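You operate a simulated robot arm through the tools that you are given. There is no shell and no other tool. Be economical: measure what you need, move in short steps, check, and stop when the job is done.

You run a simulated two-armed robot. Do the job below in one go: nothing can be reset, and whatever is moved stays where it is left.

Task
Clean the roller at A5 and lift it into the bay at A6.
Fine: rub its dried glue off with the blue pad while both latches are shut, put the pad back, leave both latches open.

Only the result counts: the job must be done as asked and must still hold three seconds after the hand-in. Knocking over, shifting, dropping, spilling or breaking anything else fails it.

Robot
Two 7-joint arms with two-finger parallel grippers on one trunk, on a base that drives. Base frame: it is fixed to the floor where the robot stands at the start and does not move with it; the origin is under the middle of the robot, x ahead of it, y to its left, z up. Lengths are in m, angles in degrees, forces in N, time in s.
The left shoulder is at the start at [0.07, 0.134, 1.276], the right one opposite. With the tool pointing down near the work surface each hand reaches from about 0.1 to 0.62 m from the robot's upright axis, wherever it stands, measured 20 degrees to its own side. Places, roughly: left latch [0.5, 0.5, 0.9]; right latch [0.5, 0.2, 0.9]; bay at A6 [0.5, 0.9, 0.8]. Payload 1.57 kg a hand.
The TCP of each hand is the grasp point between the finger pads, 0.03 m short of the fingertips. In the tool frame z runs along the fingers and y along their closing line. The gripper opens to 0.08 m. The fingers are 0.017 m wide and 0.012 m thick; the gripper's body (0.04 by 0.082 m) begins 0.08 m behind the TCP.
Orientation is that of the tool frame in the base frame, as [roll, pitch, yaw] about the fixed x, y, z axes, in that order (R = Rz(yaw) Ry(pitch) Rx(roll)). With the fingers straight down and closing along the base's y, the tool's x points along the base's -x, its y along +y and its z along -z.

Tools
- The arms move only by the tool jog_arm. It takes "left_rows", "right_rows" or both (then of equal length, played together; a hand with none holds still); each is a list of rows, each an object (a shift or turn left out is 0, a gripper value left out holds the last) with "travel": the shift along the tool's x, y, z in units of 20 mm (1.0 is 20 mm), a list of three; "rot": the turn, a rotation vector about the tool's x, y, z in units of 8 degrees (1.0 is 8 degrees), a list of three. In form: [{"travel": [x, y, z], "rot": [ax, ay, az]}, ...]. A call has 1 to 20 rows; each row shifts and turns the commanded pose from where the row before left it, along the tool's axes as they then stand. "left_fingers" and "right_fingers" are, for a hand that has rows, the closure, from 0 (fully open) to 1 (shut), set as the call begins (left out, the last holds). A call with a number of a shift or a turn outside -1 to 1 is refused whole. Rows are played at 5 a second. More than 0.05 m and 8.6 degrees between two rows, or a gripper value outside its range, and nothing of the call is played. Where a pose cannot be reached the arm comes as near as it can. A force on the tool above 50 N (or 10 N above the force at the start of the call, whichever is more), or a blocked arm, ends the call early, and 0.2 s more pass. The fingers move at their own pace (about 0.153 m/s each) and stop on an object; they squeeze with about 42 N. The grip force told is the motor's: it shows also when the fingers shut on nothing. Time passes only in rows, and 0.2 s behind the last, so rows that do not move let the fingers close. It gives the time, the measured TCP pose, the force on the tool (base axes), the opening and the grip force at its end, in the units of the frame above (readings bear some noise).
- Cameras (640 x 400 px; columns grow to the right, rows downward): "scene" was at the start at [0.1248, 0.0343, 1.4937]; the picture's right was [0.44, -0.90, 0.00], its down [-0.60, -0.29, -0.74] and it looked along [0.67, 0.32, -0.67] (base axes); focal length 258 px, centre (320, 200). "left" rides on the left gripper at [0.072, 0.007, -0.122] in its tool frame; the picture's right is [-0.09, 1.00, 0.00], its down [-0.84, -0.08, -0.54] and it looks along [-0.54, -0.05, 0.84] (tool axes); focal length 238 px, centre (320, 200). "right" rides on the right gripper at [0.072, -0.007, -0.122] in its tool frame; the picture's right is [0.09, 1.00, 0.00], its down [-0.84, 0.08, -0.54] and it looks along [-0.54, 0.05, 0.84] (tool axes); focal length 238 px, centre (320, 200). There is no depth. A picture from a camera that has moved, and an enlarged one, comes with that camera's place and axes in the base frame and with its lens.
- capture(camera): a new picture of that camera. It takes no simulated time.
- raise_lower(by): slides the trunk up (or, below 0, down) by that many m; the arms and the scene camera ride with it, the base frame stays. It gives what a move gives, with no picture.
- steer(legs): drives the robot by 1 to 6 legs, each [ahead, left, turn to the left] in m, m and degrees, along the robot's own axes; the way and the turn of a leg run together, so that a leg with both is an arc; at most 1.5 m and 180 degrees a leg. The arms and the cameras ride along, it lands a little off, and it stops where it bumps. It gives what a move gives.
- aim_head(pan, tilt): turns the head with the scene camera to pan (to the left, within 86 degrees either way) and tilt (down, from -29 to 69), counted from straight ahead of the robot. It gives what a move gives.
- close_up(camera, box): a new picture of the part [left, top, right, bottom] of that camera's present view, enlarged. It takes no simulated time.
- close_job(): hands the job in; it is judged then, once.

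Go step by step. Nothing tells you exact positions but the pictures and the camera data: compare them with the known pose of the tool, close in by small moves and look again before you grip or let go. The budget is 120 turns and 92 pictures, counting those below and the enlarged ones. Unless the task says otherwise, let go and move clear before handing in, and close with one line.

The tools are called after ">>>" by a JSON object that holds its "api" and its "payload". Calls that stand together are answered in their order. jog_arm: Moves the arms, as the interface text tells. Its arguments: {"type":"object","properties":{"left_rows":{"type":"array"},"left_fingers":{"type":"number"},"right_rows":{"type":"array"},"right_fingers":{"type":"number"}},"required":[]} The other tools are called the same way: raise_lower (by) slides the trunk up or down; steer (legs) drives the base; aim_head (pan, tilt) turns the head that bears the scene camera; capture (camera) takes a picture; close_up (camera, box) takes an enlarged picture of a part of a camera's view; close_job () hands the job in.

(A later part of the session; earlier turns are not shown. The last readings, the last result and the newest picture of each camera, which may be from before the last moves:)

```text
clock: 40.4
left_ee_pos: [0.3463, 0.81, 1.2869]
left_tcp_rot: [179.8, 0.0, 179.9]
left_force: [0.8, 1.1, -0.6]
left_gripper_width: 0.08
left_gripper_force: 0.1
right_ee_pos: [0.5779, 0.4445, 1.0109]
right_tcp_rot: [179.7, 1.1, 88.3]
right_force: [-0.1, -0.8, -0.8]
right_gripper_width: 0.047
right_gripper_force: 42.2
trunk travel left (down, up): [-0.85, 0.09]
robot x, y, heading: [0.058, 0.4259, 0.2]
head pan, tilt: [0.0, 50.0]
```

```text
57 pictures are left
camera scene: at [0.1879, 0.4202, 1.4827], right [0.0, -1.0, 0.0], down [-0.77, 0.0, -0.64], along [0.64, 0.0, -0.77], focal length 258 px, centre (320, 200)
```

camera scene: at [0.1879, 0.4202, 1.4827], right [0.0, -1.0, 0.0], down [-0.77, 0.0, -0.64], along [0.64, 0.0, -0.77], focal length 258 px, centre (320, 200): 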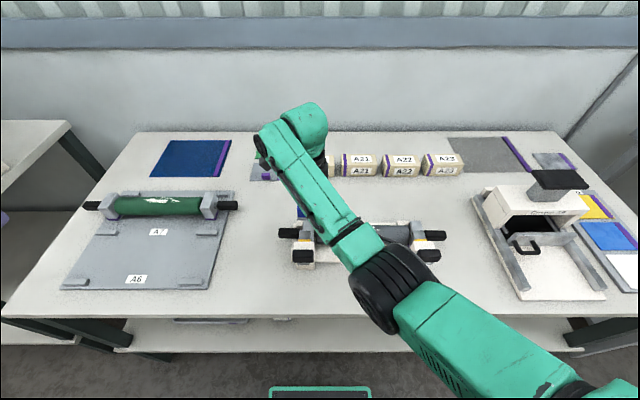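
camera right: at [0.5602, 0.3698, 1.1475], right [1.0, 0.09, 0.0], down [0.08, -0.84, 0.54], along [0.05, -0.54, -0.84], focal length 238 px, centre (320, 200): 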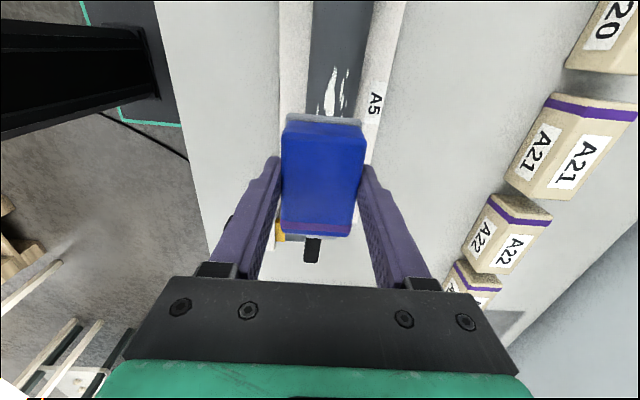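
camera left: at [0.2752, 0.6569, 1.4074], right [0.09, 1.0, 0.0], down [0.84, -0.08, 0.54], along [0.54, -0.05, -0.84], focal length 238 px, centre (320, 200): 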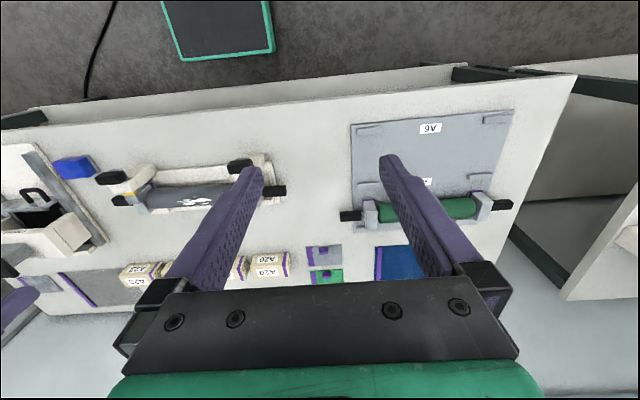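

Now I'll bring the hand back over the patch and straighten it.

>>> {"api": "jog_arm", "payload": {"right_rows": [{"travel": [-0.4, 0, 0], "rot": [0.04, 0.14, -0.2]}, {"travel": [-0.7, -0.05, 0]}, {"travel": [-0.8, -0.05, 0]}, {"travel": [-0.8, -0.05, 0]}, {"travel": [-0.8, -0.05, 0]}, {"travel": [-0.8, -0.05, 0]}, {"travel": [-0.8, -0.05, 0.2]}, {"travel": [-0.8, -0.05, 0.4]}, {"travel": [-0.7, 0, 0.6]}, {"travel": [-0.4, 0, 0.6]}, {"travel": [0, 0, 0.4]}, {"travel": [0, 0, 0]}]}}

>>> {"api": "close_up", "payload": {"camera": "scene", "box": [250, 180, 474, 320]}}

```text
clock: 43.0
left_ee_pos: [0.3464, 0.811, 1.2851]
left_tcp_rot: [-180.0, 0.0, 179.9]
left_force: [1.3, 0.1, 0.5]
left_gripper_width: 0.0801
left_gripper_force: 0.0
right_ee_pos: [0.577, 0.2765, 0.9681]
right_tcp_rot: [179.3, 2.9, 87.9]
right_force: [0.2, 0.4, -0.6]
right_gripper_width: 0.0471
right_gripper_force: 42.3
trunk travel left (down, up): [-0.85, 0.09]
robot x, y, heading: [0.0613, 0.4291, 0.2]
head pan, tilt: [0.0, 50.0]
```

```text
2.86 times, centred on (362, 250) of scene
camera zoom: at [0.1879, 0.4242, 1.4827], right [0.0, -1.0, 0.0], down [-0.77, 0.0, -0.64], along [0.64, 0.0, -0.77], focal length 738 px, centre (200, 57)
```

zoom: 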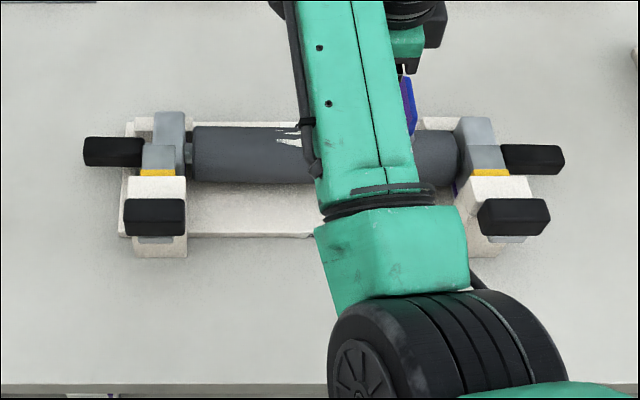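

The pose still settles off by a few degrees and 2–3 cm. I'll command the correction at a safe height and see whether the arm responds.

>>> {"api": "jog_arm", "payload": {"right_rows": [{"travel": [0, 0, -0.5]}, {"travel": [0, 0, -0.5]}, {"travel": [0, 0, -0.5]}, {"travel": [0, 0, 0]}, {"travel": [0, 0, 0]}]}}

>>> {"api": "jog_arm", "payload": {"right_rows": [{"travel": [0.4, -0.1, 0], "rot": [0.05, 0.2, -0.15]}, {"travel": [0.5, -0.1, 0], "rot": [0.05, 0.16, -0.11]}, {"travel": [0.4, -0.1, 0]}, {"travel": [0, 0, 0]}]}}

```text
clock: 44.1
left_ee_pos: [0.3467, 0.8117, 1.2849]
left_tcp_rot: [179.9, 0.0, 179.9]
left_force: [0.0, 0.3, 0.1]
left_gripper_width: 0.0799
left_gripper_force: 0.1
right_ee_pos: [0.5737, 0.2738, 0.9935]
right_tcp_rot: [179.7, 3.3, 87.2]
right_force: [-0.2, -0.5, -0.7]
right_gripper_width: 0.0471
right_gripper_force: 42.1
trunk travel left (down, up): [-0.85, 0.09]
robot x, y, heading: [0.0594, 0.4263, -0.0]
head pan, tilt: [0.0, 50.0]
```

```text
clock: 45.1
left_ee_pos: [0.3469, 0.8129, 1.2848]
left_tcp_rot: [179.9, 0.0, 179.9]
left_force: [0.9, 0.6, 0.8]
left_gripper_width: 0.08
left_gripper_force: 0.1
right_ee_pos: [0.5767, 0.2998, 1.0001]
right_tcp_rot: [179.6, 0.0, 89.2]
right_force: [-0.6, -0.1, -1.0]
right_gripper_width: 0.047
right_gripper_force: 41.7
trunk travel left (down, up): [-0.85, 0.09]
robot x, y, heading: [0.0621, 0.4241, 0.1]
head pan, tilt: [0.0, 50.0]
```

The arm responds and is upright over the patch. I'll lower in small steps.

>>> {"api": "jog_arm", "payload": {"right_rows": [{"travel": [0.1, -0.25, 0.5], "rot": [0.05, 0, -0.1]}, {"travel": [0, 0, 0.6]}, {"travel": [0, 0, 0.5]}, {"travel": [0, 0, 0.2]}, {"travel": [0, 0, 0]}]}}

>>> {"api": "jog_arm", "payload": {"right_rows": [{"travel": [0, 0, 0.2]}, {"travel": [0, 0, 0.2]}, {"travel": [0, 0, 0]}]}}

```text
clock: 46.4
left_ee_pos: [0.3468, 0.8125, 1.2856]
left_tcp_rot: [179.9, 0.0, -180.0]
left_force: [0.0, -0.2, -0.4]
left_gripper_width: 0.0801
left_gripper_force: 0.0
right_ee_pos: [0.5718, 0.2902, 0.9662]
right_tcp_rot: [179.9, 1.1, 89.5]
right_force: [0.1, -0.2, 0.4]
right_gripper_width: 0.047
right_gripper_force: 41.3
trunk travel left (down, up): [-0.85, 0.09]
robot x, y, heading: [0.0598, 0.4273, 0.1]
head pan, tilt: [0.0, 50.0]
```

```text
clock: 47.1
left_ee_pos: [0.3457, 0.8121, 1.2848]
left_tcp_rot: [180.0, 0.1, 179.9]
left_force: [-0.6, -0.3, 0.3]
left_gripper_width: 0.0801
left_gripper_force: 0.1
right_ee_pos: [0.571, 0.2873, 0.9564]
right_tcp_rot: [180.0, 1.5, 89.3]
right_force: [-1.0, -0.8, -1.4]
right_gripper_width: 0.0472
right_gripper_force: 42.1
trunk travel left (down, up): [-0.85, 0.09]
robot x, y, heading: [0.0596, 0.4273, 0.0]
head pan, tilt: [0.0, 50.0]
```

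Lowering still pushes the arm against some limit. I'll rise and drive a little closer to shorten the reach.

>>> {"api": "jog_arm", "payload": {"right_rows": [{"travel": [0, 0, -0.3]}, {"travel": [0, 0, -0.6]}, {"travel": [0, 0, -0.6]}, {"travel": [0, 0, -0.6]}, {"travel": [0, 0, -0.3]}, {"travel": [0, 0, 0]}]}}

>>> {"api": "steer", "payload": {"legs": [[0.05, 0.08, 0]]}}

```text
clock: 48.5
left_ee_pos: [0.3469, 0.8113, 1.2859]
left_tcp_rot: [180.0, 0.0, 179.9]
left_force: [-0.6, -0.5, 0.2]
left_gripper_width: 0.08
left_gripper_force: 0.0
right_ee_pos: [0.5699, 0.297, 0.9893]
right_tcp_rot: [-178.7, 0.7, 89.9]
right_force: [0.5, -0.5, -0.4]
right_gripper_width: 0.0469
right_gripper_force: 42.6
right hand out of reach, approached as far as the arm can: row 4, 5
trunk travel left (down, up): [-0.85, 0.09]
robot x, y, heading: [0.0587, 0.4268, -0.1]
head pan, tilt: [0.0, 50.0]
```

```text
clock: 49.7
left_ee_pos: [0.3927, 0.8921, 1.2868]
left_tcp_rot: [179.8, 0.1, -180.0]
left_force: [-0.1, 0.2, -0.3]
left_gripper_width: 0.0801
left_gripper_force: 0.1
right_ee_pos: [0.6195, 0.3781, 0.9935]
right_tcp_rot: [-179.2, 0.4, 90.2]
right_force: [-0.8, 0.0, 0.0]
right_gripper_width: 0.0469
right_gripper_force: 42.3
trunk travel left (down, up): [-0.85, 0.09]
robot x, y, heading: [0.1094, 0.5062, 0.2]
head pan, tilt: [0.0, 50.0]
```

I'll bring the hand back over the patch from this new stance.

>>> {"api": "jog_arm", "payload": {"right_rows": [{"travel": [-0.3, -0.2, 0], "rot": [-0.1, 0, 0]}, {"travel": [-0.7, -0.45, 0]}, {"travel": [-0.7, -0.45, 0]}, {"travel": [-0.7, -0.45, 0]}, {"travel": [-0.7, -0.45, 0]}, {"travel": [-0.6, -0.4, 0]}, {"travel": [0, 0, 0.2]}, {"travel": [0, 0, 0.4]}, {"travel": [0, 0, 0.4]}, {"travel": [0, 0, 0]}]}}

```text
clock: 51.9
left_ee_pos: [0.395, 0.8959, 1.285]
left_tcp_rot: [179.9, 0.0, -179.8]
left_force: [-0.1, -0.6, -0.1]
left_gripper_width: 0.0801
left_gripper_force: 0.1
right_ee_pos: [0.5848, 0.2605, 0.9768]
right_tcp_rot: [178.7, 5.0, 86.9]
right_force: [0.3, -0.2, -0.5]
right_gripper_width: 0.0468
right_gripper_force: 42.4
right hand out of reach, approached as far as the arm can: row 4, 6
trunk travel left (down, up): [-0.85, 0.09]
robot x, y, heading: [0.1137, 0.5106, 0.2]
head pan, tilt: [0.0, 50.0]
```

The arm has settled into an awkward posture. I'll look at it before unwinding.

>>> {"api": "aim_head", "payload": {"pan": -25, "tilt": 40}}

>>> {"api": "capture", "payload": {"camera": "scene"}}

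```text
clock: 52.8
left_ee_pos: [0.3945, 0.8959, 1.2858]
left_tcp_rot: [179.8, 0.0, -179.9]
left_force: [0.0, -0.4, 0.0]
left_gripper_width: 0.0798
left_gripper_force: 0.0
right_ee_pos: [0.5844, 0.2604, 0.9746]
right_tcp_rot: [178.9, 5.4, 87.2]
right_force: [-0.1, 0.6, -2.5]
right_gripper_width: 0.0471
right_gripper_force: 41.9
trunk travel left (down, up): [-0.85, 0.09]
robot x, y, heading: [0.1078, 0.5098, 0.4]
head pan, tilt: [-25.0, 40.0]
```

```text
55 pictures are left
camera scene: at [0.2378, 0.4711, 1.4969], right [-0.42, -0.91, 0.0], down [-0.58, 0.27, -0.77], along [0.7, -0.32, -0.64], focal length 258 px, centre (320, 200)
```

scene: 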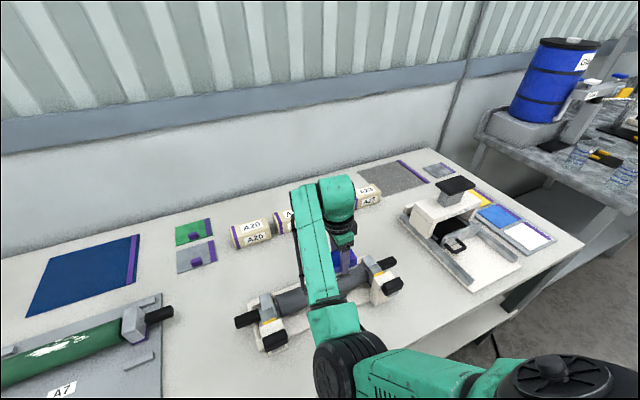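

The elbow has swung inward across the chest. I'll rise and rotate the hand back about its own axis, first to the neutral heading, to unwind it.

>>> {"api": "jog_arm", "payload": {"right_rows": [{"travel": [0, 0, -0.4]}, {"travel": [0, 0, -0.6], "rot": [0.1, 0.3, 0]}, {"travel": [0, 0, -0.6], "rot": [0.1, 0.3, 0]}, {"travel": [0, 0, -0.5], "rot": [0, 0.05, -0.5]}, {"rot": [0, 0, -0.8]}, {"rot": [0, 0, -0.8]}, {"rot": [0, 0, -0.8]}, {"rot": [0, 0, -0.8]}, {"rot": [0, 0, -0.8]}, {"rot": [0, 0, -0.8]}, {"rot": [0, 0, -0.8]}, {"rot": [0, 0, -0.8]}, {"rot": [0, 0, -0.8]}, {"rot": [0, 0, -0.8]}, {"rot": [0, 0, -0.8]}, {"rot": [0, 0, -0.8]}, {"rot": [0, 0, -0.8]}, {"rot": [0, 0, -0.5]}, {"travel": [0, 0, 0]}]}}

>>> {"api": "capture", "payload": {"camera": "scene"}}

```text
clock: 56.8
left_ee_pos: [0.3944, 0.8962, 1.2849]
left_tcp_rot: [180.0, 0.0, -180.0]
left_force: [0.2, 0.4, 0.0]
left_gripper_width: 0.08
left_gripper_force: 0.1
right_ee_pos: [0.5973, 0.281, 0.9914]
right_tcp_rot: [176.9, -1.4, 180.0]
right_force: [0.4, -0.9, -1.4]
right_gripper_width: 0.0473
right_gripper_force: 41.8
right hand out of reach, approached as far as the arm can: row 2, 3, 4
trunk travel left (down, up): [-0.85, 0.09]
robot x, y, heading: [0.1134, 0.5088, 0.1]
head pan, tilt: [-25.0, 40.0]
```

```text
54 pictures are left
camera scene: at [0.2378, 0.471, 1.4969], right [-0.42, -0.91, 0.0], down [-0.58, 0.27, -0.77], along [0.69, -0.32, -0.64], focal length 258 px, centre (320, 200)
```

scene: 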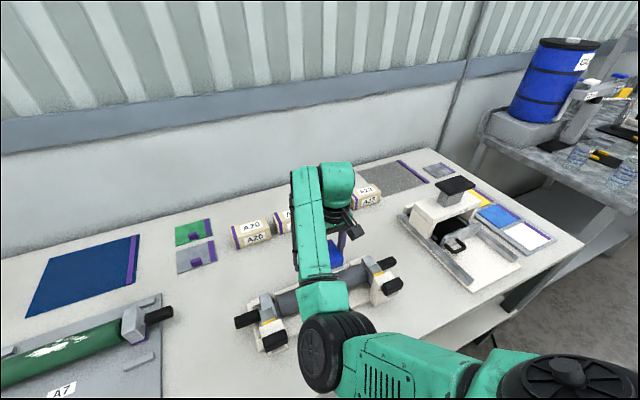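

The rotation worked but the elbow posture stays. I'll level the hand and bring it up and back toward the robot's right side to loosen the arm.

>>> {"api": "jog_arm", "payload": {"right_rows": [{"travel": [0.3, -0.1, -0.3], "rot": [0.13, -0.06, 0]}, {"travel": [0.6, -0.2, -0.6], "rot": [0.13, -0.06, 0]}, {"travel": [0.6, -0.2, -0.6], "rot": [0.13, -0.05, 0]}, {"travel": [0.6, -0.2, -0.6]}, {"travel": [0.6, -0.2, -0.6]}, {"travel": [0.6, -0.2, -0.6]}, {"travel": [0.6, -0.2, -0.6]}, {"travel": [0.6, -0.2, -0.6]}, {"travel": [0.3, -0.1, -0.3]}, {"travel": [0, 0, 0]}]}}

>>> {"api": "capture", "payload": {"camera": "scene"}}

```text
clock: 59.0
left_ee_pos: [0.3953, 0.8958, 1.2842]
left_tcp_rot: [179.9, 0.0, -179.9]
left_force: [0.1, 0.4, 0.1]
left_gripper_width: 0.0802
left_gripper_force: 0.2
right_ee_pos: [0.5719, 0.216, 1.0234]
right_tcp_rot: [178.8, -0.2, -179.1]
right_force: [-0.8, 0.2, -0.7]
right_gripper_width: 0.0471
right_gripper_force: 42.1
right hand out of reach, approached as far as the arm can: row 1, 2, 3, 4, 5, 6, 7, 8, 9
trunk travel left (down, up): [-0.85, 0.09]
robot x, y, heading: [0.1132, 0.5113, 0.3]
head pan, tilt: [-25.0, 40.0]
```

```text
53 pictures are left
camera scene: at [0.2378, 0.4711, 1.4969], right [-0.42, -0.91, 0.0], down [-0.58, 0.27, -0.77], along [0.69, -0.32, -0.64], focal length 258 px, centre (320, 200)
```

scene: 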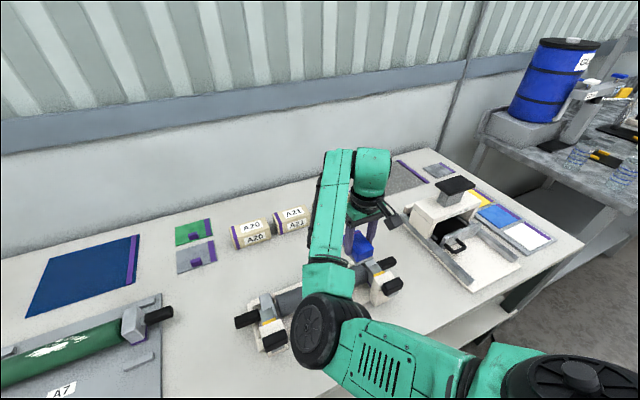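

The arm is stuck on a joint limit with the elbow inward. I'll move the hand left and then up, back towards its starting posture, to free the elbow.

>>> {"api": "jog_arm", "payload": {"right_rows": [{"travel": [0, 0.3, 0]}, {"travel": [0, 0.6, 0]}, {"travel": [0, 0.8, 0]}, {"travel": [0, 0.8, 0]}, {"travel": [0, 0.8, 0]}, {"travel": [0, 0.8, 0]}, {"travel": [0, 0.8, 0]}, {"travel": [0, 0.8, 0]}, {"travel": [0, 0.8, 0]}, {"travel": [0, 0.8, 0]}, {"travel": [0, 0.8, 0]}, {"travel": [0, 0.8, 0]}, {"travel": [0, 0.8, 0]}, {"travel": [0, 0.8, 0]}, {"travel": [0, 0.8, 0]}, {"travel": [0, 0.8, 0]}, {"travel": [0, 0.6, 0]}, {"travel": [0, 0.3, 0]}, {"travel": [0, 0, 0]}]}}

>>> {"api": "jog_arm", "payload": {"right_rows": [{"travel": [0, 0, -0.3]}, {"travel": [0, 0, -0.6]}, {"travel": [0, 0, -0.8]}, {"travel": [0, 0, -0.8]}, {"travel": [0, 0, -0.8]}, {"travel": [0, 0, -0.8]}, {"travel": [0, 0, -0.8]}, {"travel": [0, 0, -0.8]}, {"travel": [0, 0, -0.8]}, {"travel": [0, 0, -0.6]}, {"travel": [0, 0, -0.3]}, {"travel": [0, 0, 0]}]}}

>>> {"api": "capture", "payload": {"camera": "scene"}}

```text
clock: 63.0
left_ee_pos: [0.3939, 0.8957, 1.2856]
left_tcp_rot: [179.9, 0.0, -179.8]
left_force: [1.1, 0.5, 0.0]
left_gripper_width: 0.08
left_gripper_force: 0.2
right_ee_pos: [0.6193, 0.4135, 0.9923]
right_tcp_rot: [-177.5, 1.1, 177.8]
right_force: [0.1, -0.6, -1.8]
right_gripper_width: 0.0469
right_gripper_force: 41.9
right hand out of reach, approached as far as the arm can: row 1, 2, 3, 4, 5, 6, 7, 8, 9, 10, 12
trunk travel left (down, up): [-0.85, 0.09]
robot x, y, heading: [0.1142, 0.5088, -0.1]
head pan, tilt: [-25.0, 40.0]
```

```text
clock: 65.6
left_ee_pos: [0.3955, 0.8968, 1.284]
left_tcp_rot: [-180.0, -0.1, -179.9]
left_force: [0.1, 0.4, -0.4]
left_gripper_width: 0.0799
left_gripper_force: 0.0
right_ee_pos: [0.6707, 0.4696, 1.0933]
right_tcp_rot: [178.4, -0.3, -178.6]
right_force: [0.5, -0.2, -0.7]
right_gripper_width: 0.0471
right_gripper_force: 42.2
right hand out of reach, approached as far as the arm can: row 1, 2, 3, 4, 5, 6, 7, 8, 9, 10
trunk travel left (down, up): [-0.85, 0.09]
robot x, y, heading: [0.1107, 0.5097, 0.1]
head pan, tilt: [-25.0, 40.0]
```

```text
52 pictures are left
camera scene: at [0.2378, 0.4712, 1.4969], right [-0.42, -0.91, 0.0], down [-0.58, 0.27, -0.77], along [0.69, -0.32, -0.64], focal length 258 px, centre (320, 200)
```

scene: 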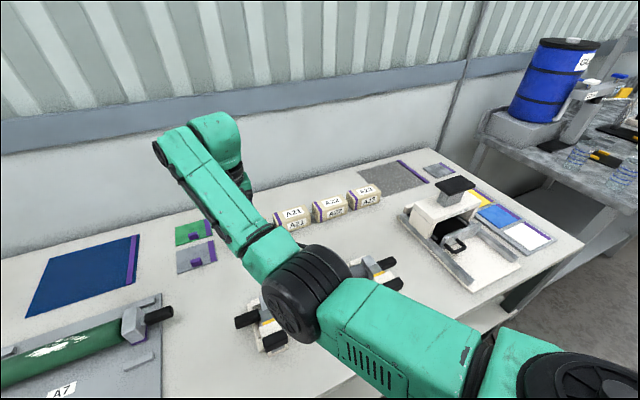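

The elbow is coming up. I'll keep raising the hand towards its starting height.

>>> {"api": "jog_arm", "payload": {"right_rows": [{"travel": [0.3, 0, -0.6]}, {"travel": [0.5, 0, -0.8]}, {"travel": [0.5, 0, -0.8]}, {"travel": [0.5, 0, -0.8]}, {"travel": [0.5, 0, -0.8]}, {"travel": [0.5, 0, -0.8]}, {"travel": [0.5, 0, -0.8]}, {"travel": [0.5, 0, -0.8]}, {"travel": [0.3, 0, -0.6]}, {"travel": [0, 0, 0]}, {"travel": [0, 0, 0]}]}}

>>> {"api": "capture", "payload": {"camera": "scene"}}

```text
clock: 68.0
left_ee_pos: [0.3956, 0.8954, 1.2843]
left_tcp_rot: [-180.0, 0.0, 180.0]
left_force: [-1.0, -0.2, -0.3]
left_gripper_width: 0.0801
left_gripper_force: 0.2
right_ee_pos: [0.6702, 0.4841, 1.2256]
right_tcp_rot: [178.5, -0.3, -178.6]
right_force: [-0.4, -0.5, -1.4]
right_gripper_width: 0.047
right_gripper_force: 41.9
right hand out of reach, approached as far as the arm can: row 1, 2, 3, 4, 5, 6, 7, 8
trunk travel left (down, up): [-0.85, 0.09]
robot x, y, heading: [0.1122, 0.5074, 0.3]
head pan, tilt: [-25.0, 40.0]
```

```text
51 pictures are left
camera scene: at [0.238, 0.4712, 1.4969], right [-0.42, -0.91, 0.0], down [-0.58, 0.27, -0.77], along [0.69, -0.32, -0.64], focal length 258 px, centre (320, 200)
```

scene: 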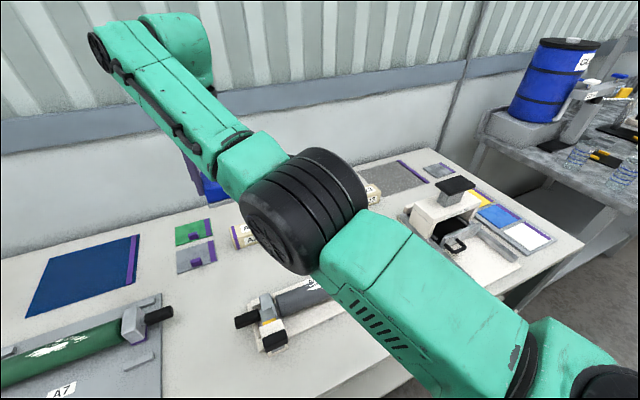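

Now I'll pull the hand back toward the robot at this height.

>>> {"api": "jog_arm", "payload": {"right_rows": [{"travel": [0.4, 0, 0], "rot": [0.1, 0, 0]}, {"travel": [0.8, 0, 0], "rot": [0.1, 0, 0]}, {"travel": [0.8, 0, 0]}, {"travel": [0.8, 0, 0]}, {"travel": [0.8, 0, 0]}, {"travel": [0.8, 0, 0]}, {"travel": [0.8, 0, 0]}, {"travel": [0.8, 0, 0]}, {"travel": [0.8, 0, 0]}, {"travel": [0.8, 0, 0]}, {"travel": [0.4, 0, 0]}, {"travel": [0, 0, 0]}]}}

>>> {"api": "capture", "payload": {"camera": "scene"}}

```text
clock: 70.6
left_ee_pos: [0.3951, 0.896, 1.2846]
left_tcp_rot: [179.9, -0.1, -179.9]
left_force: [0.9, 0.0, 0.7]
left_gripper_width: 0.0802
left_gripper_force: 0.2
right_ee_pos: [0.6684, 0.4849, 1.2371]
right_tcp_rot: [179.9, -0.3, -178.6]
right_force: [0.1, 0.4, -1.3]
right_gripper_width: 0.0469
right_gripper_force: 41.3
right hand out of reach, approached as far as the arm can: row 1, 2, 3, 4, 5, 6, 7, 8, 9, 10, 11
trunk travel left (down, up): [-0.85, 0.09]
robot x, y, heading: [0.1081, 0.5123, 0.1]
head pan, tilt: [-25.0, 40.0]
```

```text
50 pictures are left
camera scene: at [0.2378, 0.4711, 1.4969], right [-0.42, -0.91, 0.0], down [-0.58, 0.27, -0.77], along [0.69, -0.32, -0.64], focal length 258 px, centre (320, 200)
```

scene: 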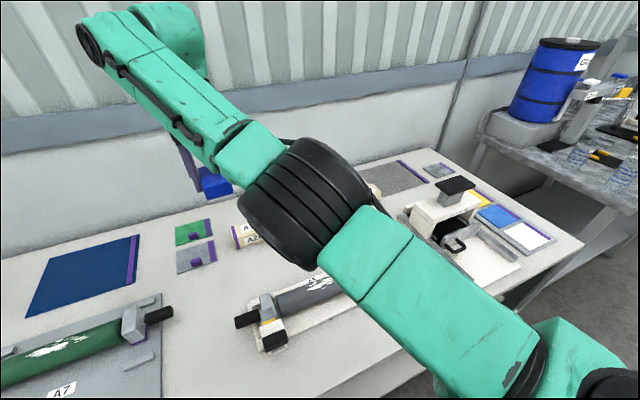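

The commanded pose has probably run ahead of the arm, too near the body. I'll step the command back out to a sensible spot and read the result.

>>> {"api": "jog_arm", "payload": {"right_rows": [{"travel": [-0.8, 0, 0.4]}, {"travel": [-0.8, 0, 0.4]}, {"travel": [-0.8, 0, 0.4]}, {"travel": [-0.8, 0, 0.4]}, {"travel": [-0.8, 0, 0.4]}, {"travel": [-0.8, 0, 0.4]}, {"travel": [-0.8, 0, 0.4]}, {"travel": [-0.8, 0, 0.4]}, {"travel": [-0.8, 0, 0.4]}, {"travel": [-0.8, 0, 0.4]}, {"travel": [-0.8, 0, 0.4]}, {"travel": [0, 0, 0]}, {"travel": [0, 0, 0]}]}}

>>> {"api": "capture", "payload": {"camera": "scene"}}

```text
clock: 73.4
left_ee_pos: [0.3957, 0.8949, 1.2848]
left_tcp_rot: [179.9, 0.0, -179.9]
left_force: [-0.6, 0.3, -0.1]
left_gripper_width: 0.08
left_gripper_force: 0.2
right_ee_pos: [0.6895, 0.4676, 1.1955]
right_tcp_rot: [-180.0, -0.3, -178.8]
right_force: [0.5, 0.3, 0.1]
right_gripper_width: 0.047
right_gripper_force: 41.9
right hand out of reach, approached as far as the arm can: row 1, 2, 3, 4, 5, 6, 7, 8, 9, 10, 11
trunk travel left (down, up): [-0.85, 0.09]
robot x, y, heading: [0.1114, 0.509, 0.3]
head pan, tilt: [-25.0, 40.0]
```

```text
49 pictures are left
camera scene: at [0.2382, 0.4709, 1.4969], right [-0.42, -0.91, 0.0], down [-0.58, 0.27, -0.77], along [0.69, -0.32, -0.64], focal length 258 px, centre (320, 200)
```

scene: 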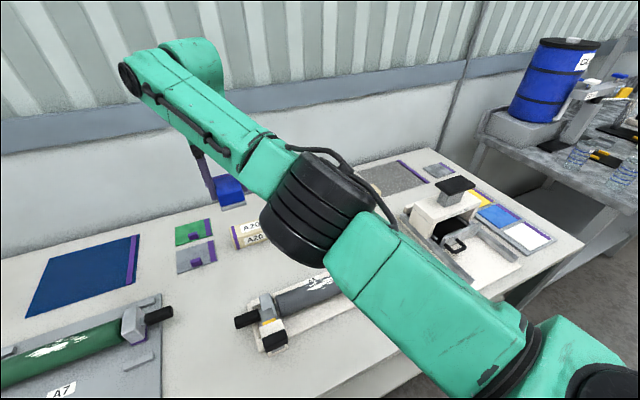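

I'll try turning the hand further the other way, which should drive the elbow outward.

>>> {"api": "jog_arm", "payload": {"right_rows": [{"travel": [-0.5, -0.3, 0.3], "rot": [0, 0, -0.8]}, {"travel": [-0.5, -0.3, 0.3], "rot": [0, 0, -0.8]}, {"travel": [-0.3, -0.4, 0.3], "rot": [0, 0, -0.8]}, {"travel": [-0.3, -0.4, 0.3], "rot": [0, 0, -0.8]}, {"travel": [-0.3, -0.4, 0], "rot": [0, 0, -0.8]}, {"travel": [0, 0, 0], "rot": [0, 0, -0.8]}, {"travel": [0, 0, 0], "rot": [0, 0, -0.8]}, {"travel": [0, 0, 0], "rot": [0, 0, -0.8]}, {"travel": [0, 0, 0]}]}}

>>> {"api": "capture", "payload": {"camera": "scene"}}

```text
clock: 75.4
left_ee_pos: [0.3961, 0.8955, 1.2858]
left_tcp_rot: [179.8, 0.0, -180.0]
left_force: [0.3, 0.2, -0.2]
left_gripper_width: 0.0802
left_gripper_force: 0.1
right_ee_pos: [0.702, 0.4243, 1.184]
right_tcp_rot: [179.8, -0.2, -127.3]
right_force: [0.6, 0.1, -1.8]
right_gripper_width: 0.0472
right_gripper_force: 41.8
right hand out of reach, approached as far as the arm can: row 1, 2, 3, 4, 5
trunk travel left (down, up): [-0.85, 0.09]
robot x, y, heading: [0.1066, 0.5098, 0.2]
head pan, tilt: [-25.0, 40.0]
```

```text
48 pictures are left
camera scene: at [0.2377, 0.4711, 1.4969], right [-0.42, -0.91, 0.0], down [-0.58, 0.27, -0.77], along [0.7, -0.32, -0.64], focal length 258 px, centre (320, 200)
```

scene: 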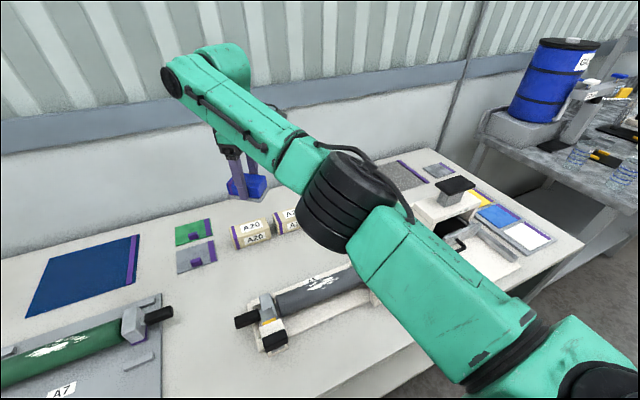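

That freed it: the last rows were within reach. I'll now pull back toward the robot's right-front.

>>> {"api": "jog_arm", "payload": {"right_rows": [{"travel": [0.4, 0.1, 0]}, {"travel": [0.7, 0.15, 0]}, {"travel": [0.7, 0.15, 0]}, {"travel": [0.7, 0.15, 0]}, {"travel": [0.7, 0.15, 0]}, {"travel": [0.7, 0.15, 0]}, {"travel": [0.7, 0.15, 0]}, {"travel": [0.7, 0.15, 0]}, {"travel": [0.7, 0.15, 0]}, {"travel": [0.7, 0.15, 0]}, {"travel": [0.4, 0.1, 0]}, {"travel": [0, 0, 0]}]}}

>>> {"api": "capture", "payload": {"camera": "scene"}}

```text
clock: 78.0
left_ee_pos: [0.3943, 0.8959, 1.2854]
left_tcp_rot: [-180.0, 0.0, -179.9]
left_force: [-0.5, -0.6, 0.4]
left_gripper_width: 0.0799
left_gripper_force: 0.1
right_ee_pos: [0.5913, 0.3301, 1.1848]
right_tcp_rot: [179.8, -0.1, -127.3]
right_force: [-1.1, -0.1, -1.4]
right_gripper_width: 0.0469
right_gripper_force: 41.9
trunk travel left (down, up): [-0.85, 0.09]
robot x, y, heading: [0.1092, 0.5094, 0.3]
head pan, tilt: [-25.0, 40.0]
```

```text
47 pictures are left
camera scene: at [0.238, 0.4713, 1.4969], right [-0.42, -0.91, 0.0], down [-0.58, 0.27, -0.77], along [0.69, -0.32, -0.64], focal length 258 px, centre (320, 200)
```

scene: 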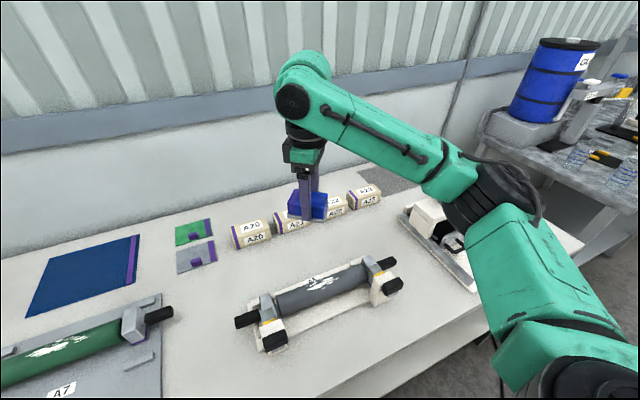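

The elbow is now outward and moves are exact. I'll finish the turn to yaw −90 (pad lengthwise along the roller) and move over the patch.

>>> {"api": "jog_arm", "payload": {"right_rows": [{"rot": [0, 0, -0.78]}, {"rot": [0, 0, -0.78]}, {"rot": [0, 0, -0.78]}, {"rot": [0, 0, -0.78]}, {"rot": [0, 0, -0.78]}, {"rot": [0, 0, -0.76]}, {"travel": [0.4, 0.3, 0.3]}, {"travel": [0.5, 0.4, 0.6]}, {"travel": [0.4, 0.3, 0.8]}, {"travel": [0, 0, 0.8]}, {"travel": [0, 0, 0.8]}, {"travel": [0, 0, 0.8]}, {"travel": [0, 0, 0.8]}, {"travel": [0, 0, 0.8]}, {"travel": [0, 0, 0.8]}, {"travel": [0, 0, 0.8]}, {"travel": [0, 0, 0.8]}, {"travel": [0, 0, 0.8]}, {"travel": [0, 0, 0.4]}, {"travel": [0, 0, 0]}]}}

>>> {"api": "capture", "payload": {"camera": "right"}}

>>> {"api": "capture", "payload": {"camera": "scene"}}

```text
clock: 82.2
left_ee_pos: [0.3962, 0.8968, 1.2847]
left_tcp_rot: [179.8, 0.0, -179.9]
left_force: [0.2, -0.6, -0.2]
left_gripper_width: 0.0802
left_gripper_force: 0.1
right_ee_pos: [0.5701, 0.3043, 0.9998]
right_tcp_rot: [179.7, 0.0, -90.1]
right_force: [0.2, 0.0, -1.8]
right_gripper_width: 0.0469
right_gripper_force: 41.6
trunk travel left (down, up): [-0.85, 0.09]
robot x, y, heading: [0.1122, 0.5084, 0.3]
head pan, tilt: [-25.0, 40.0]
```

```text
46 pictures are left
camera right: at [0.5776, 0.233, 1.1219], right [-1.0, -0.09, 0.0], down [-0.07, 0.84, 0.54], along [-0.05, 0.54, -0.84], focal length 238 px, centre (320, 200)
```

right: 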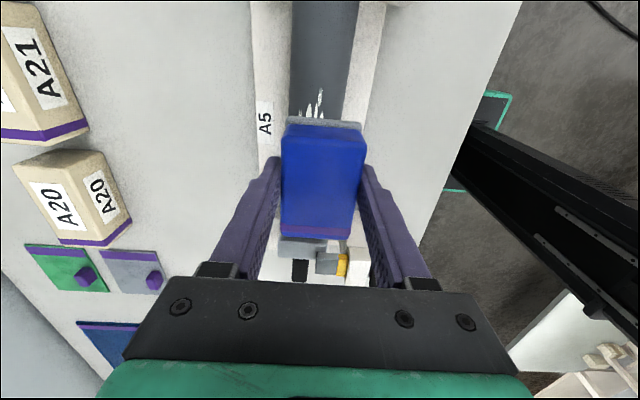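

```text
45 pictures are left
camera scene: at [0.2378, 0.4711, 1.4969], right [-0.42, -0.91, 0.0], down [-0.58, 0.27, -0.77], along [0.69, -0.32, -0.64], focal length 258 px, centre (320, 200)
```

scene: 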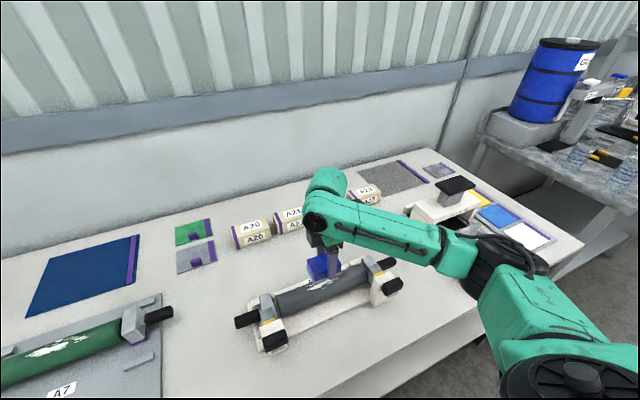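

Roller axis at x≈0.575. Lowering towards contact in small steps.

>>> {"api": "jog_arm", "payload": {"right_rows": [{"travel": [0, -0.25, 0.4]}, {"travel": [0, 0, 0.6]}, {"travel": [0, 0, 0.6]}, {"travel": [0, 0, 0.4]}, {"travel": [0, 0, 0.2]}, {"travel": [0, 0, 0]}]}}

>>> {"api": "jog_arm", "payload": {"right_rows": [{"travel": [0, 0, 0.15]}, {"travel": [0, 0, 0.15]}, {"travel": [0, 0, 0]}]}}

>>> {"api": "jog_arm", "payload": {"right_rows": [{"travel": [0, 0, 0.1]}, {"travel": [0, 0, 0.1]}, {"travel": [0, 0, 0]}]}}

```text
clock: 83.6
left_ee_pos: [0.3942, 0.8955, 1.2851]
left_tcp_rot: [180.0, 0.0, -179.9]
left_force: [0.2, -0.5, 0.2]
left_gripper_width: 0.0797
left_gripper_force: 0.1
right_ee_pos: [0.5741, 0.3037, 0.9551]
right_tcp_rot: [179.7, -0.1, -90.1]
right_force: [-0.5, 0.6, -1.3]
right_gripper_width: 0.0474
right_gripper_force: 41.7
trunk travel left (down, up): [-0.85, 0.09]
robot x, y, heading: [0.11, 0.5057, 0.3]
head pan, tilt: [-25.0, 40.0]
```

```text
clock: 84.4
left_ee_pos: [0.3944, 0.8959, 1.2847]
left_tcp_rot: [179.9, -0.1, -180.0]
left_force: [-0.2, 0.0, 0.1]
left_gripper_width: 0.0801
left_gripper_force: 0.1
right_ee_pos: [0.575, 0.3037, 0.9483]
right_tcp_rot: [179.8, -0.1, -90.2]
right_force: [-0.3, 0.4, -1.4]
right_gripper_width: 0.0468
right_gripper_force: 42.4
trunk travel left (down, up): [-0.85, 0.09]
robot x, y, heading: [0.1082, 0.5124, 0.1]
head pan, tilt: [-25.0, 40.0]
```

```text
clock: 85.2
left_ee_pos: [0.3951, 0.8968, 1.284]
left_tcp_rot: [180.0, -0.1, -179.8]
left_force: [-0.4, 0.3, 0.2]
left_gripper_width: 0.0799
left_gripper_force: 0.0
right_ee_pos: [0.5746, 0.3048, 0.9452]
right_tcp_rot: [179.6, 0.0, -90.1]
right_force: [0.3, 0.3, -1.3]
right_gripper_width: 0.0469
right_gripper_force: 41.6
trunk travel left (down, up): [-0.85, 0.09]
robot x, y, heading: [0.1152, 0.5075, 0.3]
head pan, tilt: [-25.0, 40.0]
```

>>> {"api": "jog_arm", "payload": {"right_rows": [{"travel": [0, 0, 0.1]}, {"travel": [0, 0, 0.1]}, {"travel": [0, 0, 0]}]}}

>>> {"api": "jog_arm", "payload": {"right_rows": [{"travel": [0, 0, 0.1]}, {"travel": [0, 0, 0]}]}}

>>> {"api": "jog_arm", "payload": {"right_rows": [{"travel": [0, 0, 0.1]}, {"travel": [0, 0, 0]}]}}

```text
clock: 86.0
left_ee_pos: [0.396, 0.896, 1.285]
left_tcp_rot: [179.9, 0.1, -179.9]
left_force: [-0.2, 1.2, -1.1]
left_gripper_width: 0.0798
left_gripper_force: 0.0
right_ee_pos: [0.575, 0.3051, 0.9395]
right_tcp_rot: [179.7, -0.2, -90.1]
right_force: [-0.5, 0.1, -1.6]
right_gripper_width: 0.0469
right_gripper_force: 41.8
trunk travel left (down, up): [-0.85, 0.09]
robot x, y, heading: [0.1092, 0.5097, 0.5]
head pan, tilt: [-25.0, 40.0]
```

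```text
clock: 86.6
left_ee_pos: [0.3942, 0.8958, 1.2863]
left_tcp_rot: [179.9, 0.1, -179.9]
left_force: [0.1, 0.7, 0.3]
left_gripper_width: 0.0797
left_gripper_force: 0.0
right_ee_pos: [0.575, 0.3053, 0.9393]
right_tcp_rot: [180.0, -0.1, -90.2]
right_force: [2.1, -2.0, 7.5]
right_gripper_width: 0.047
right_gripper_force: 42.7
trunk travel left (down, up): [-0.85, 0.09]
robot x, y, heading: [0.111, 0.5104, 0.2]
head pan, tilt: [-25.0, 40.0]
```

```text
clock: 87.2
left_ee_pos: [0.3925, 0.8973, 1.2857]
left_tcp_rot: [180.0, 0.2, -179.9]
left_force: [0.3, 0.4, 0.3]
left_gripper_width: 0.0801
left_gripper_force: 0.0
right_ee_pos: [0.5752, 0.3047, 0.938]
right_tcp_rot: [-179.7, -0.1, -90.2]
right_force: [5.1, -3.4, 25.7]
right_gripper_width: 0.0472
right_gripper_force: 42.2
trunk travel left (down, up): [-0.85, 0.09]
robot x, y, heading: [0.1121, 0.5092, 0.1]
head pan, tilt: [-25.0, 40.0]
```

Contact made at TCP z≈0.939. I'll ease off slightly and rub back and forth along the roller.

>>> {"api": "jog_arm", "payload": {"right_rows": [{"travel": [0.4, 0, -0.05]}, {"travel": [0.5, 0, 0]}, {"travel": [0.5, 0, 0]}, {"travel": [-0.5, 0, 0]}, {"travel": [-0.5, 0, 0]}, {"travel": [-0.5, 0, 0]}, {"travel": [-0.5, 0, 0]}, {"travel": [-0.5, 0, 0]}, {"travel": [-0.5, 0, 0]}, {"travel": [0.5, 0, 0]}, {"travel": [0.5, 0, 0]}, {"travel": [0.5, 0, 0]}, {"travel": [0.5, 0, 0]}, {"travel": [0.5, 0, 0]}, {"travel": [0.5, 0, 0]}, {"travel": [-0.5, 0, 0]}, {"travel": [-0.5, 0, 0]}, {"travel": [-0.5, 0, 0]}]}}

>>> {"api": "close_up", "payload": {"camera": "scene", "box": [220, 220, 440, 360]}}

```text
clock: 91.0
left_ee_pos: [0.3914, 0.8937, 1.2868]
left_tcp_rot: [179.9, 0.2, -180.0]
left_force: [0.6, -0.1, -0.3]
left_gripper_width: 0.0801
left_gripper_force: 0.1
right_ee_pos: [0.5716, 0.3015, 0.9392]
right_tcp_rot: [-180.0, -0.3, -90.4]
right_force: [-0.6, -20.3, 26.4]
right_gripper_width: 0.0468
right_gripper_force: 42.2
trunk travel left (down, up): [-0.85, 0.09]
robot x, y, heading: [0.1112, 0.5087, 0.1]
head pan, tilt: [-25.0, 40.0]
```

```text
2.86 times, centred on (330, 290) of scene
camera zoom: at [0.233, 0.4685, 1.4974], right [-0.42, -0.91, 0.0], down [-0.58, 0.27, -0.77], along [0.7, -0.32, -0.64], focal length 738 px, centre (291, -57)
```

zoom: 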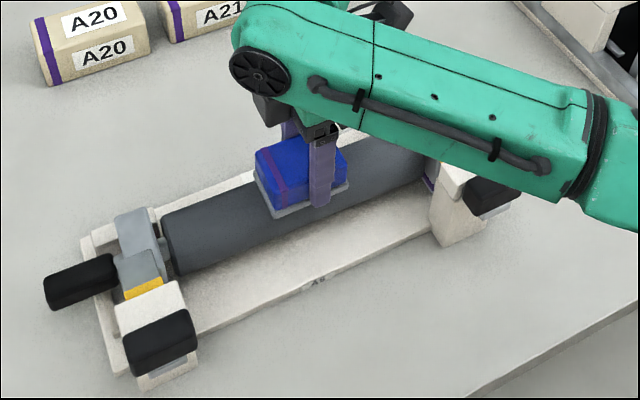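

Pressure was good (about 26 N). I'll lift off and look at the surface.

>>> {"api": "jog_arm", "payload": {"right_rows": [{"travel": [0, 0, -0.3]}, {"travel": [0, 0, -0.6]}, {"travel": [0, 0, -0.6]}, {"travel": [0, 0, -0.6]}, {"travel": [0.5, -0.4, -0.6]}, {"travel": [0.7, -0.8, -0.4]}, {"travel": [0.7, -0.8, 0]}, {"travel": [0.5, -0.6, 0]}, {"travel": [0, -0.3, 0]}, {"travel": [0, 0, 0]}]}}

>>> {"api": "close_up", "payload": {"camera": "scene", "box": [220, 230, 420, 355]}}

>>> {"api": "capture", "payload": {"camera": "right"}}

```text
clock: 93.2
left_ee_pos: [0.3949, 0.8962, 1.2855]
left_tcp_rot: [179.9, 0.1, -179.9]
left_force: [0.6, -0.1, -0.1]
left_gripper_width: 0.0801
left_gripper_force: 0.1
right_ee_pos: [0.6337, 0.2563, 0.9996]
right_tcp_rot: [179.6, -0.1, -90.2]
right_force: [0.3, -0.7, -0.8]
right_gripper_width: 0.047
right_gripper_force: 42.2
trunk travel left (down, up): [-0.85, 0.09]
robot x, y, heading: [0.1094, 0.5121, 0.5]
head pan, tilt: [-25.0, 40.0]
```

```text
3.20 times, centred on (320, 292) of scene
camera zoom: at [0.2378, 0.471, 1.4969], right [-0.42, -0.91, 0.0], down [-0.58, 0.27, -0.77], along [0.69, -0.32, -0.64], focal length 826 px, centre (320, -96)
```

zoom: 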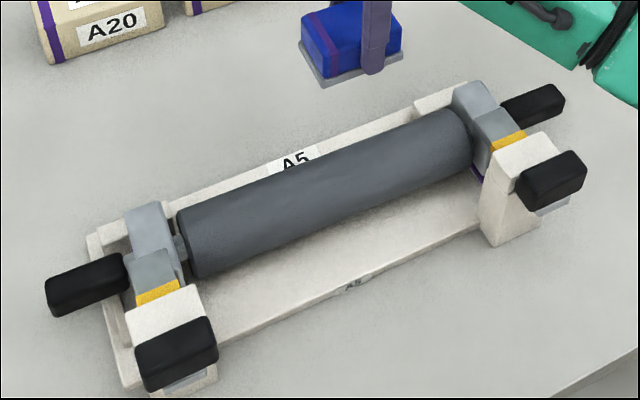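

```text
42 pictures are left
camera right: at [0.6407, 0.1868, 1.1221], right [-1.0, -0.09, 0.0], down [-0.07, 0.84, 0.54], along [-0.05, 0.54, -0.84], focal length 238 px, centre (320, 200)
```

right: 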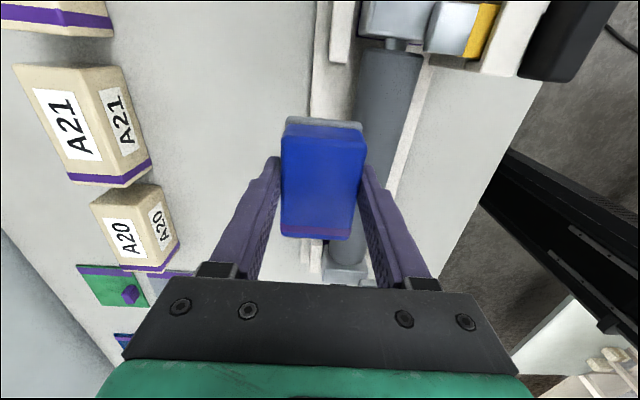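

The roller looks clean. Now the pad goes back to about (0.480, −0.002): I'll rise, drive back to where I picked it up, and turn the hand back at height.

>>> {"api": "jog_arm", "payload": {"right_rows": [{"travel": [0, 0, -0.3]}, {"travel": [0, 0, -0.6]}, {"travel": [0, 0, -0.6]}, {"travel": [0, 0, -0.6]}, {"travel": [0, 0, -0.3]}, {"travel": [0, 0, 0]}]}}

>>> {"api": "steer", "payload": {"legs": [[-0.05, -0.245, 0]]}}

>>> {"api": "jog_arm", "payload": {"right_rows": [{"travel": [0, 0.4, 0], "rot": [0, 0, 0]}, {"travel": [0, 0.8, 0]}, {"travel": [0, 0.8, 0]}, {"travel": [0, 0.8, 0]}, {"travel": [0, 0.8, 0]}, {"travel": [0, 0.8, 0]}, {"travel": [0, 0.4, 0]}, {"rot": [0, 0, 0.9]}, {"rot": [0, 0, 0.9]}, {"rot": [0, 0, 0.9]}, {"rot": [0, 0, 0.9]}, {"rot": [0, 0, 0.9]}, {"rot": [0, 0, 0.9]}, {"rot": [0, 0, 0.9]}, {"rot": [0, 0, 0.9]}, {"rot": [0, 0, 0.9]}, {"rot": [0, 0, 0.9]}, {"rot": [0, 0, 0.9]}, {"rot": [0, 0, 0.9]}, {"rot": [0, 0, 0.45]}, {"travel": [0, 0, 0]}]}}

```text
clock: 94.6
left_ee_pos: [0.3947, 0.8944, 1.286]
left_tcp_rot: [180.0, 0.1, -180.0]
left_force: [0.2, -0.1, -0.2]
left_gripper_width: 0.0801
left_gripper_force: 0.1
right_ee_pos: [0.6317, 0.2592, 1.0481]
right_tcp_rot: [179.7, 0.0, -90.0]
right_force: [-0.3, -1.0, -0.5]
right_gripper_width: 0.0471
right_gripper_force: 42.0
trunk travel left (down, up): [-0.85, 0.09]
robot x, y, heading: [0.1122, 0.5075, 0.1]
head pan, tilt: [-25.0, 40.0]
```

```text
clock: 96.4
left_ee_pos: [0.345, 0.6602, 1.2838]
left_tcp_rot: [-180.0, 0.0, -179.8]
left_force: [-0.2, -0.1, 0.3]
left_gripper_width: 0.0799
left_gripper_force: 0.1
right_ee_pos: [0.5848, 0.0233, 1.0474]
right_tcp_rot: [179.7, -0.2, -89.8]
right_force: [0.3, 0.0, -1.1]
right_gripper_width: 0.0469
right_gripper_force: 41.6
trunk travel left (down, up): [-0.85, 0.09]
robot x, y, heading: [0.0637, 0.2667, 0.1]
head pan, tilt: [-25.0, 40.0]
```

```text
refused: the rows must be a list of 1 to 20 entries
```

>>> {"api": "jog_arm", "payload": {"right_rows": [{"travel": [0.2, 0.4, 0]}, {"travel": [0.2, 0.8, 0]}, {"travel": [0.2, 0.8, 0]}, {"travel": [0.2, 0.8, 0]}, {"travel": [0.2, 0.8, 0]}, {"travel": [0.2, 0.8, 0]}, {"travel": [0, 0.4, 0]}, {"rot": [0, 0, 0.94]}, {"rot": [0, 0, 0.94]}, {"rot": [0, 0, 0.94]}, {"rot": [0, 0, 0.94]}, {"rot": [0, 0, 0.94]}, {"rot": [0, 0, 0.94]}, {"rot": [0, 0, 0.94]}, {"rot": [0, 0, 0.94]}, {"rot": [0, 0, 0.94]}, {"rot": [0, 0, 0.94]}, {"rot": [0, 0, 0.94]}, {"rot": [0, 0, 0.91]}, {"travel": [0, 0, 0]}]}}

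>>> {"api": "jog_arm", "payload": {"right_rows": [{"rot": [0, 0, 0.94]}, {"rot": [0, 0, 0.94]}, {"rot": [0, 0, 0.94]}, {"rot": [0, 0, 0.94]}, {"rot": [0, 0, 0.94]}, {"rot": [0, 0, 0.94]}, {"rot": [0, 0, 0.94]}, {"rot": [0, 0, 0.94]}, {"rot": [0, 0, 0.94]}, {"rot": [0, 0, 0.94]}, {"rot": [0, 0, 0.94]}, {"rot": [0, 0, 0.91]}, {"travel": [0, 0, 0]}]}}

>>> {"api": "aim_head", "payload": {"pan": 0, "tilt": 50}}

>>> {"api": "capture", "payload": {"camera": "scene"}}

```text
clock: 100.6
left_ee_pos: [0.3455, 0.6583, 1.2857]
left_tcp_rot: [179.9, 0.0, -179.8]
left_force: [-0.3, 0.1, -0.2]
left_gripper_width: 0.0799
left_gripper_force: 0.1
right_ee_pos: [0.4896, -0.003, 1.0485]
right_tcp_rot: [179.9, -0.3, -180.0]
right_force: [0.3, 0.1, -1.6]
right_gripper_width: 0.0471
right_gripper_force: 41.8
trunk travel left (down, up): [-0.85, 0.09]
robot x, y, heading: [0.0599, 0.27, 0.2]
head pan, tilt: [-25.0, 40.0]
```

```text
clock: 103.4
left_ee_pos: [0.3446, 0.6583, 1.2844]
left_tcp_rot: [179.9, 0.1, -179.7]
left_force: [0.7, 1.0, -1.0]
left_gripper_width: 0.0803
left_gripper_force: 0.0
right_ee_pos: [0.488, -0.0032, 1.0478]
right_tcp_rot: [-179.8, 0.1, 90.0]
right_force: [0.7, 0.5, -0.8]
right_gripper_width: 0.0469
right_gripper_force: 42.2
trunk travel left (down, up): [-0.85, 0.09]
robot x, y, heading: [0.0632, 0.2675, 0.2]
head pan, tilt: [-25.0, 40.0]
```

```text
clock: 104.3
left_ee_pos: [0.3452, 0.6565, 1.2849]
left_tcp_rot: [179.9, 0.0, -179.7]
left_force: [0.7, 0.6, 0.3]
left_gripper_width: 0.0799
left_gripper_force: 0.1
right_ee_pos: [0.4894, -0.0035, 1.0479]
right_tcp_rot: [-179.7, 0.0, 90.2]
right_force: [0.0, 0.3, -1.4]
right_gripper_width: 0.0471
right_gripper_force: 42.0
trunk travel left (down, up): [-0.85, 0.09]
robot x, y, heading: [0.0636, 0.2708, 0.4]
head pan, tilt: [0.0, 50.0]
```

```text
41 pictures are left
camera scene: at [0.1884, 0.268, 1.4828], right [0.01, -1.0, 0.0], down [-0.77, 0.0, -0.64], along [0.64, 0.0, -0.77], focal length 258 px, centre (320, 200)
```

scene: 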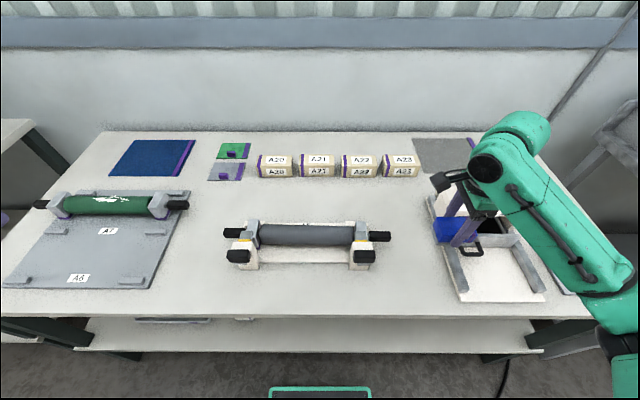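

The hand turned back without trouble. Lowering the pad to its original spot, TCP target (0.482, 0.003).

>>> {"api": "jog_arm", "payload": {"right_rows": [{"travel": [0.16, -0.17, 0.3], "rot": [-0.03, 0, 0]}, {"travel": [0.16, -0.18, 0.6]}, {"travel": [0, 0, 0.8]}, {"travel": [0, 0, 0.8]}, {"travel": [0, 0, 0.8]}, {"travel": [0, 0, 0.8]}, {"travel": [0, 0, 0.8]}, {"travel": [0, 0, 0.8]}, {"travel": [0, 0, 0.8]}, {"travel": [0, 0, 0.8]}, {"travel": [0, 0, 0.7]}, {"travel": [0, 0, 0.5]}, {"travel": [0, 0, 0.25]}, {"travel": [0, 0, 0]}]}}

>>> {"api": "jog_arm", "payload": {"right_rows": [{"travel": [0, 0, 0.1]}, {"travel": [0, 0, 0.1]}, {"travel": [0, 0, 0]}]}}

>>> {"api": "close_up", "payload": {"camera": "scene", "box": [370, 220, 482, 290]}}

```text
clock: 107.3
left_ee_pos: [0.3451, 0.6581, 1.2849]
left_tcp_rot: [179.9, 0.0, -179.7]
left_force: [1.1, -0.2, 0.5]
left_gripper_width: 0.0801
left_gripper_force: 0.1
right_ee_pos: [0.4817, 0.0037, 0.8731]
right_tcp_rot: [179.9, 0.0, 90.2]
right_force: [0.0, -0.2, -1.3]
right_gripper_width: 0.047
right_gripper_force: 41.9
trunk travel left (down, up): [-0.85, 0.09]
robot x, y, heading: [0.0606, 0.2704, 0.2]
head pan, tilt: [0.0, 50.0]
```

```text
clock: 108.1
left_ee_pos: [0.345, 0.6565, 1.2849]
left_tcp_rot: [179.9, 0.0, -179.7]
left_force: [0.4, 0.2, 0.5]
left_gripper_width: 0.0799
left_gripper_force: 0.2
right_ee_pos: [0.481, 0.0047, 0.8687]
right_tcp_rot: [-179.9, 0.1, 90.0]
right_force: [0.0, 0.4, -0.5]
right_gripper_width: 0.0471
right_gripper_force: 41.7
trunk travel left (down, up): [-0.85, 0.09]
robot x, y, heading: [0.0616, 0.2677, 0.1]
head pan, tilt: [0.0, 50.0]
```

```text
5.71 times, centred on (426, 255) of scene
camera zoom: at [0.1884, 0.268, 1.4827], right [0.01, -1.0, 0.0], down [-0.77, 0.0, -0.64], along [0.64, 0.0, -0.77], focal length 1475 px, centre (-286, -114)
```

zoom: 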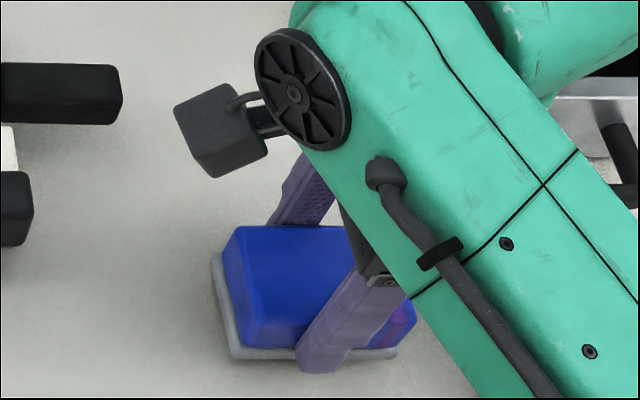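

>>> {"api": "jog_arm", "payload": {"right_rows": [{"travel": [0, 0, 0.1]}, {"travel": [0, 0, 0.1]}, {"travel": [0, 0, 0]}]}}

>>> {"api": "jog_arm", "payload": {"right_rows": [{"travel": [0, 0, 0.08]}, {"travel": [0, 0, 0.08]}, {"travel": [0, 0, 0]}]}}

```text
clock: 108.9
left_ee_pos: [0.345, 0.6579, 1.2853]
left_tcp_rot: [179.9, 0.0, -179.7]
left_force: [0.3, 0.6, -0.8]
left_gripper_width: 0.0802
left_gripper_force: 0.1
right_ee_pos: [0.4814, 0.0044, 0.8648]
right_tcp_rot: [-180.0, 0.1, 90.0]
right_force: [-0.1, 0.2, -0.3]
right_gripper_width: 0.0472
right_gripper_force: 41.8
trunk travel left (down, up): [-0.85, 0.09]
robot x, y, heading: [0.0585, 0.273, 0.2]
head pan, tilt: [0.0, 50.0]
```

```text
clock: 109.7
left_ee_pos: [0.3448, 0.6568, 1.2857]
left_tcp_rot: [179.9, 0.0, -179.7]
left_force: [0.3, -0.2, 0.0]
left_gripper_width: 0.08
left_gripper_force: 0.0
right_ee_pos: [0.4819, 0.0029, 0.8614]
right_tcp_rot: [179.9, 0.0, 90.2]
right_force: [0.5, -0.6, -1.7]
right_gripper_width: 0.0472
right_gripper_force: 42.1
trunk travel left (down, up): [-0.85, 0.09]
robot x, y, heading: [0.0645, 0.268, 0.4]
head pan, tilt: [0.0, 50.0]
```

>>> {"api": "jog_arm", "payload": {"right_rows": [{"travel": [0, 0, 0.06]}, {"travel": [0, 0, 0]}]}}

>>> {"api": "jog_arm", "payload": {"right_rows": [{"travel": [0, 0, 0.06]}, {"travel": [0, 0, 0]}]}}

```text
clock: 110.3
left_ee_pos: [0.3456, 0.6571, 1.2857]
left_tcp_rot: [179.9, 0.0, -179.6]
left_force: [-0.7, -0.6, 0.6]
left_gripper_width: 0.0801
left_gripper_force: 0.0
right_ee_pos: [0.4809, 0.0042, 0.8614]
right_tcp_rot: [179.9, 0.1, 90.1]
right_force: [0.4, -0.7, -1.1]
right_gripper_width: 0.0469
right_gripper_force: 41.8
trunk travel left (down, up): [-0.85, 0.09]
robot x, y, heading: [0.0607, 0.2712, 0.3]
head pan, tilt: [0.0, 50.0]
```

```text
clock: 110.9
left_ee_pos: [0.3443, 0.6574, 1.2861]
left_tcp_rot: [179.9, 0.0, -179.6]
left_force: [0.0, -0.9, 0.3]
left_gripper_width: 0.0801
left_gripper_force: 0.0
right_ee_pos: [0.4819, 0.0043, 0.8593]
right_tcp_rot: [179.9, 0.1, 90.1]
right_force: [1.8, -0.9, 7.7]
right_gripper_width: 0.047
right_gripper_force: 41.7
trunk travel left (down, up): [-0.85, 0.09]
robot x, y, heading: [0.0617, 0.2697, 0.1]
head pan, tilt: [0.0, 50.0]
```

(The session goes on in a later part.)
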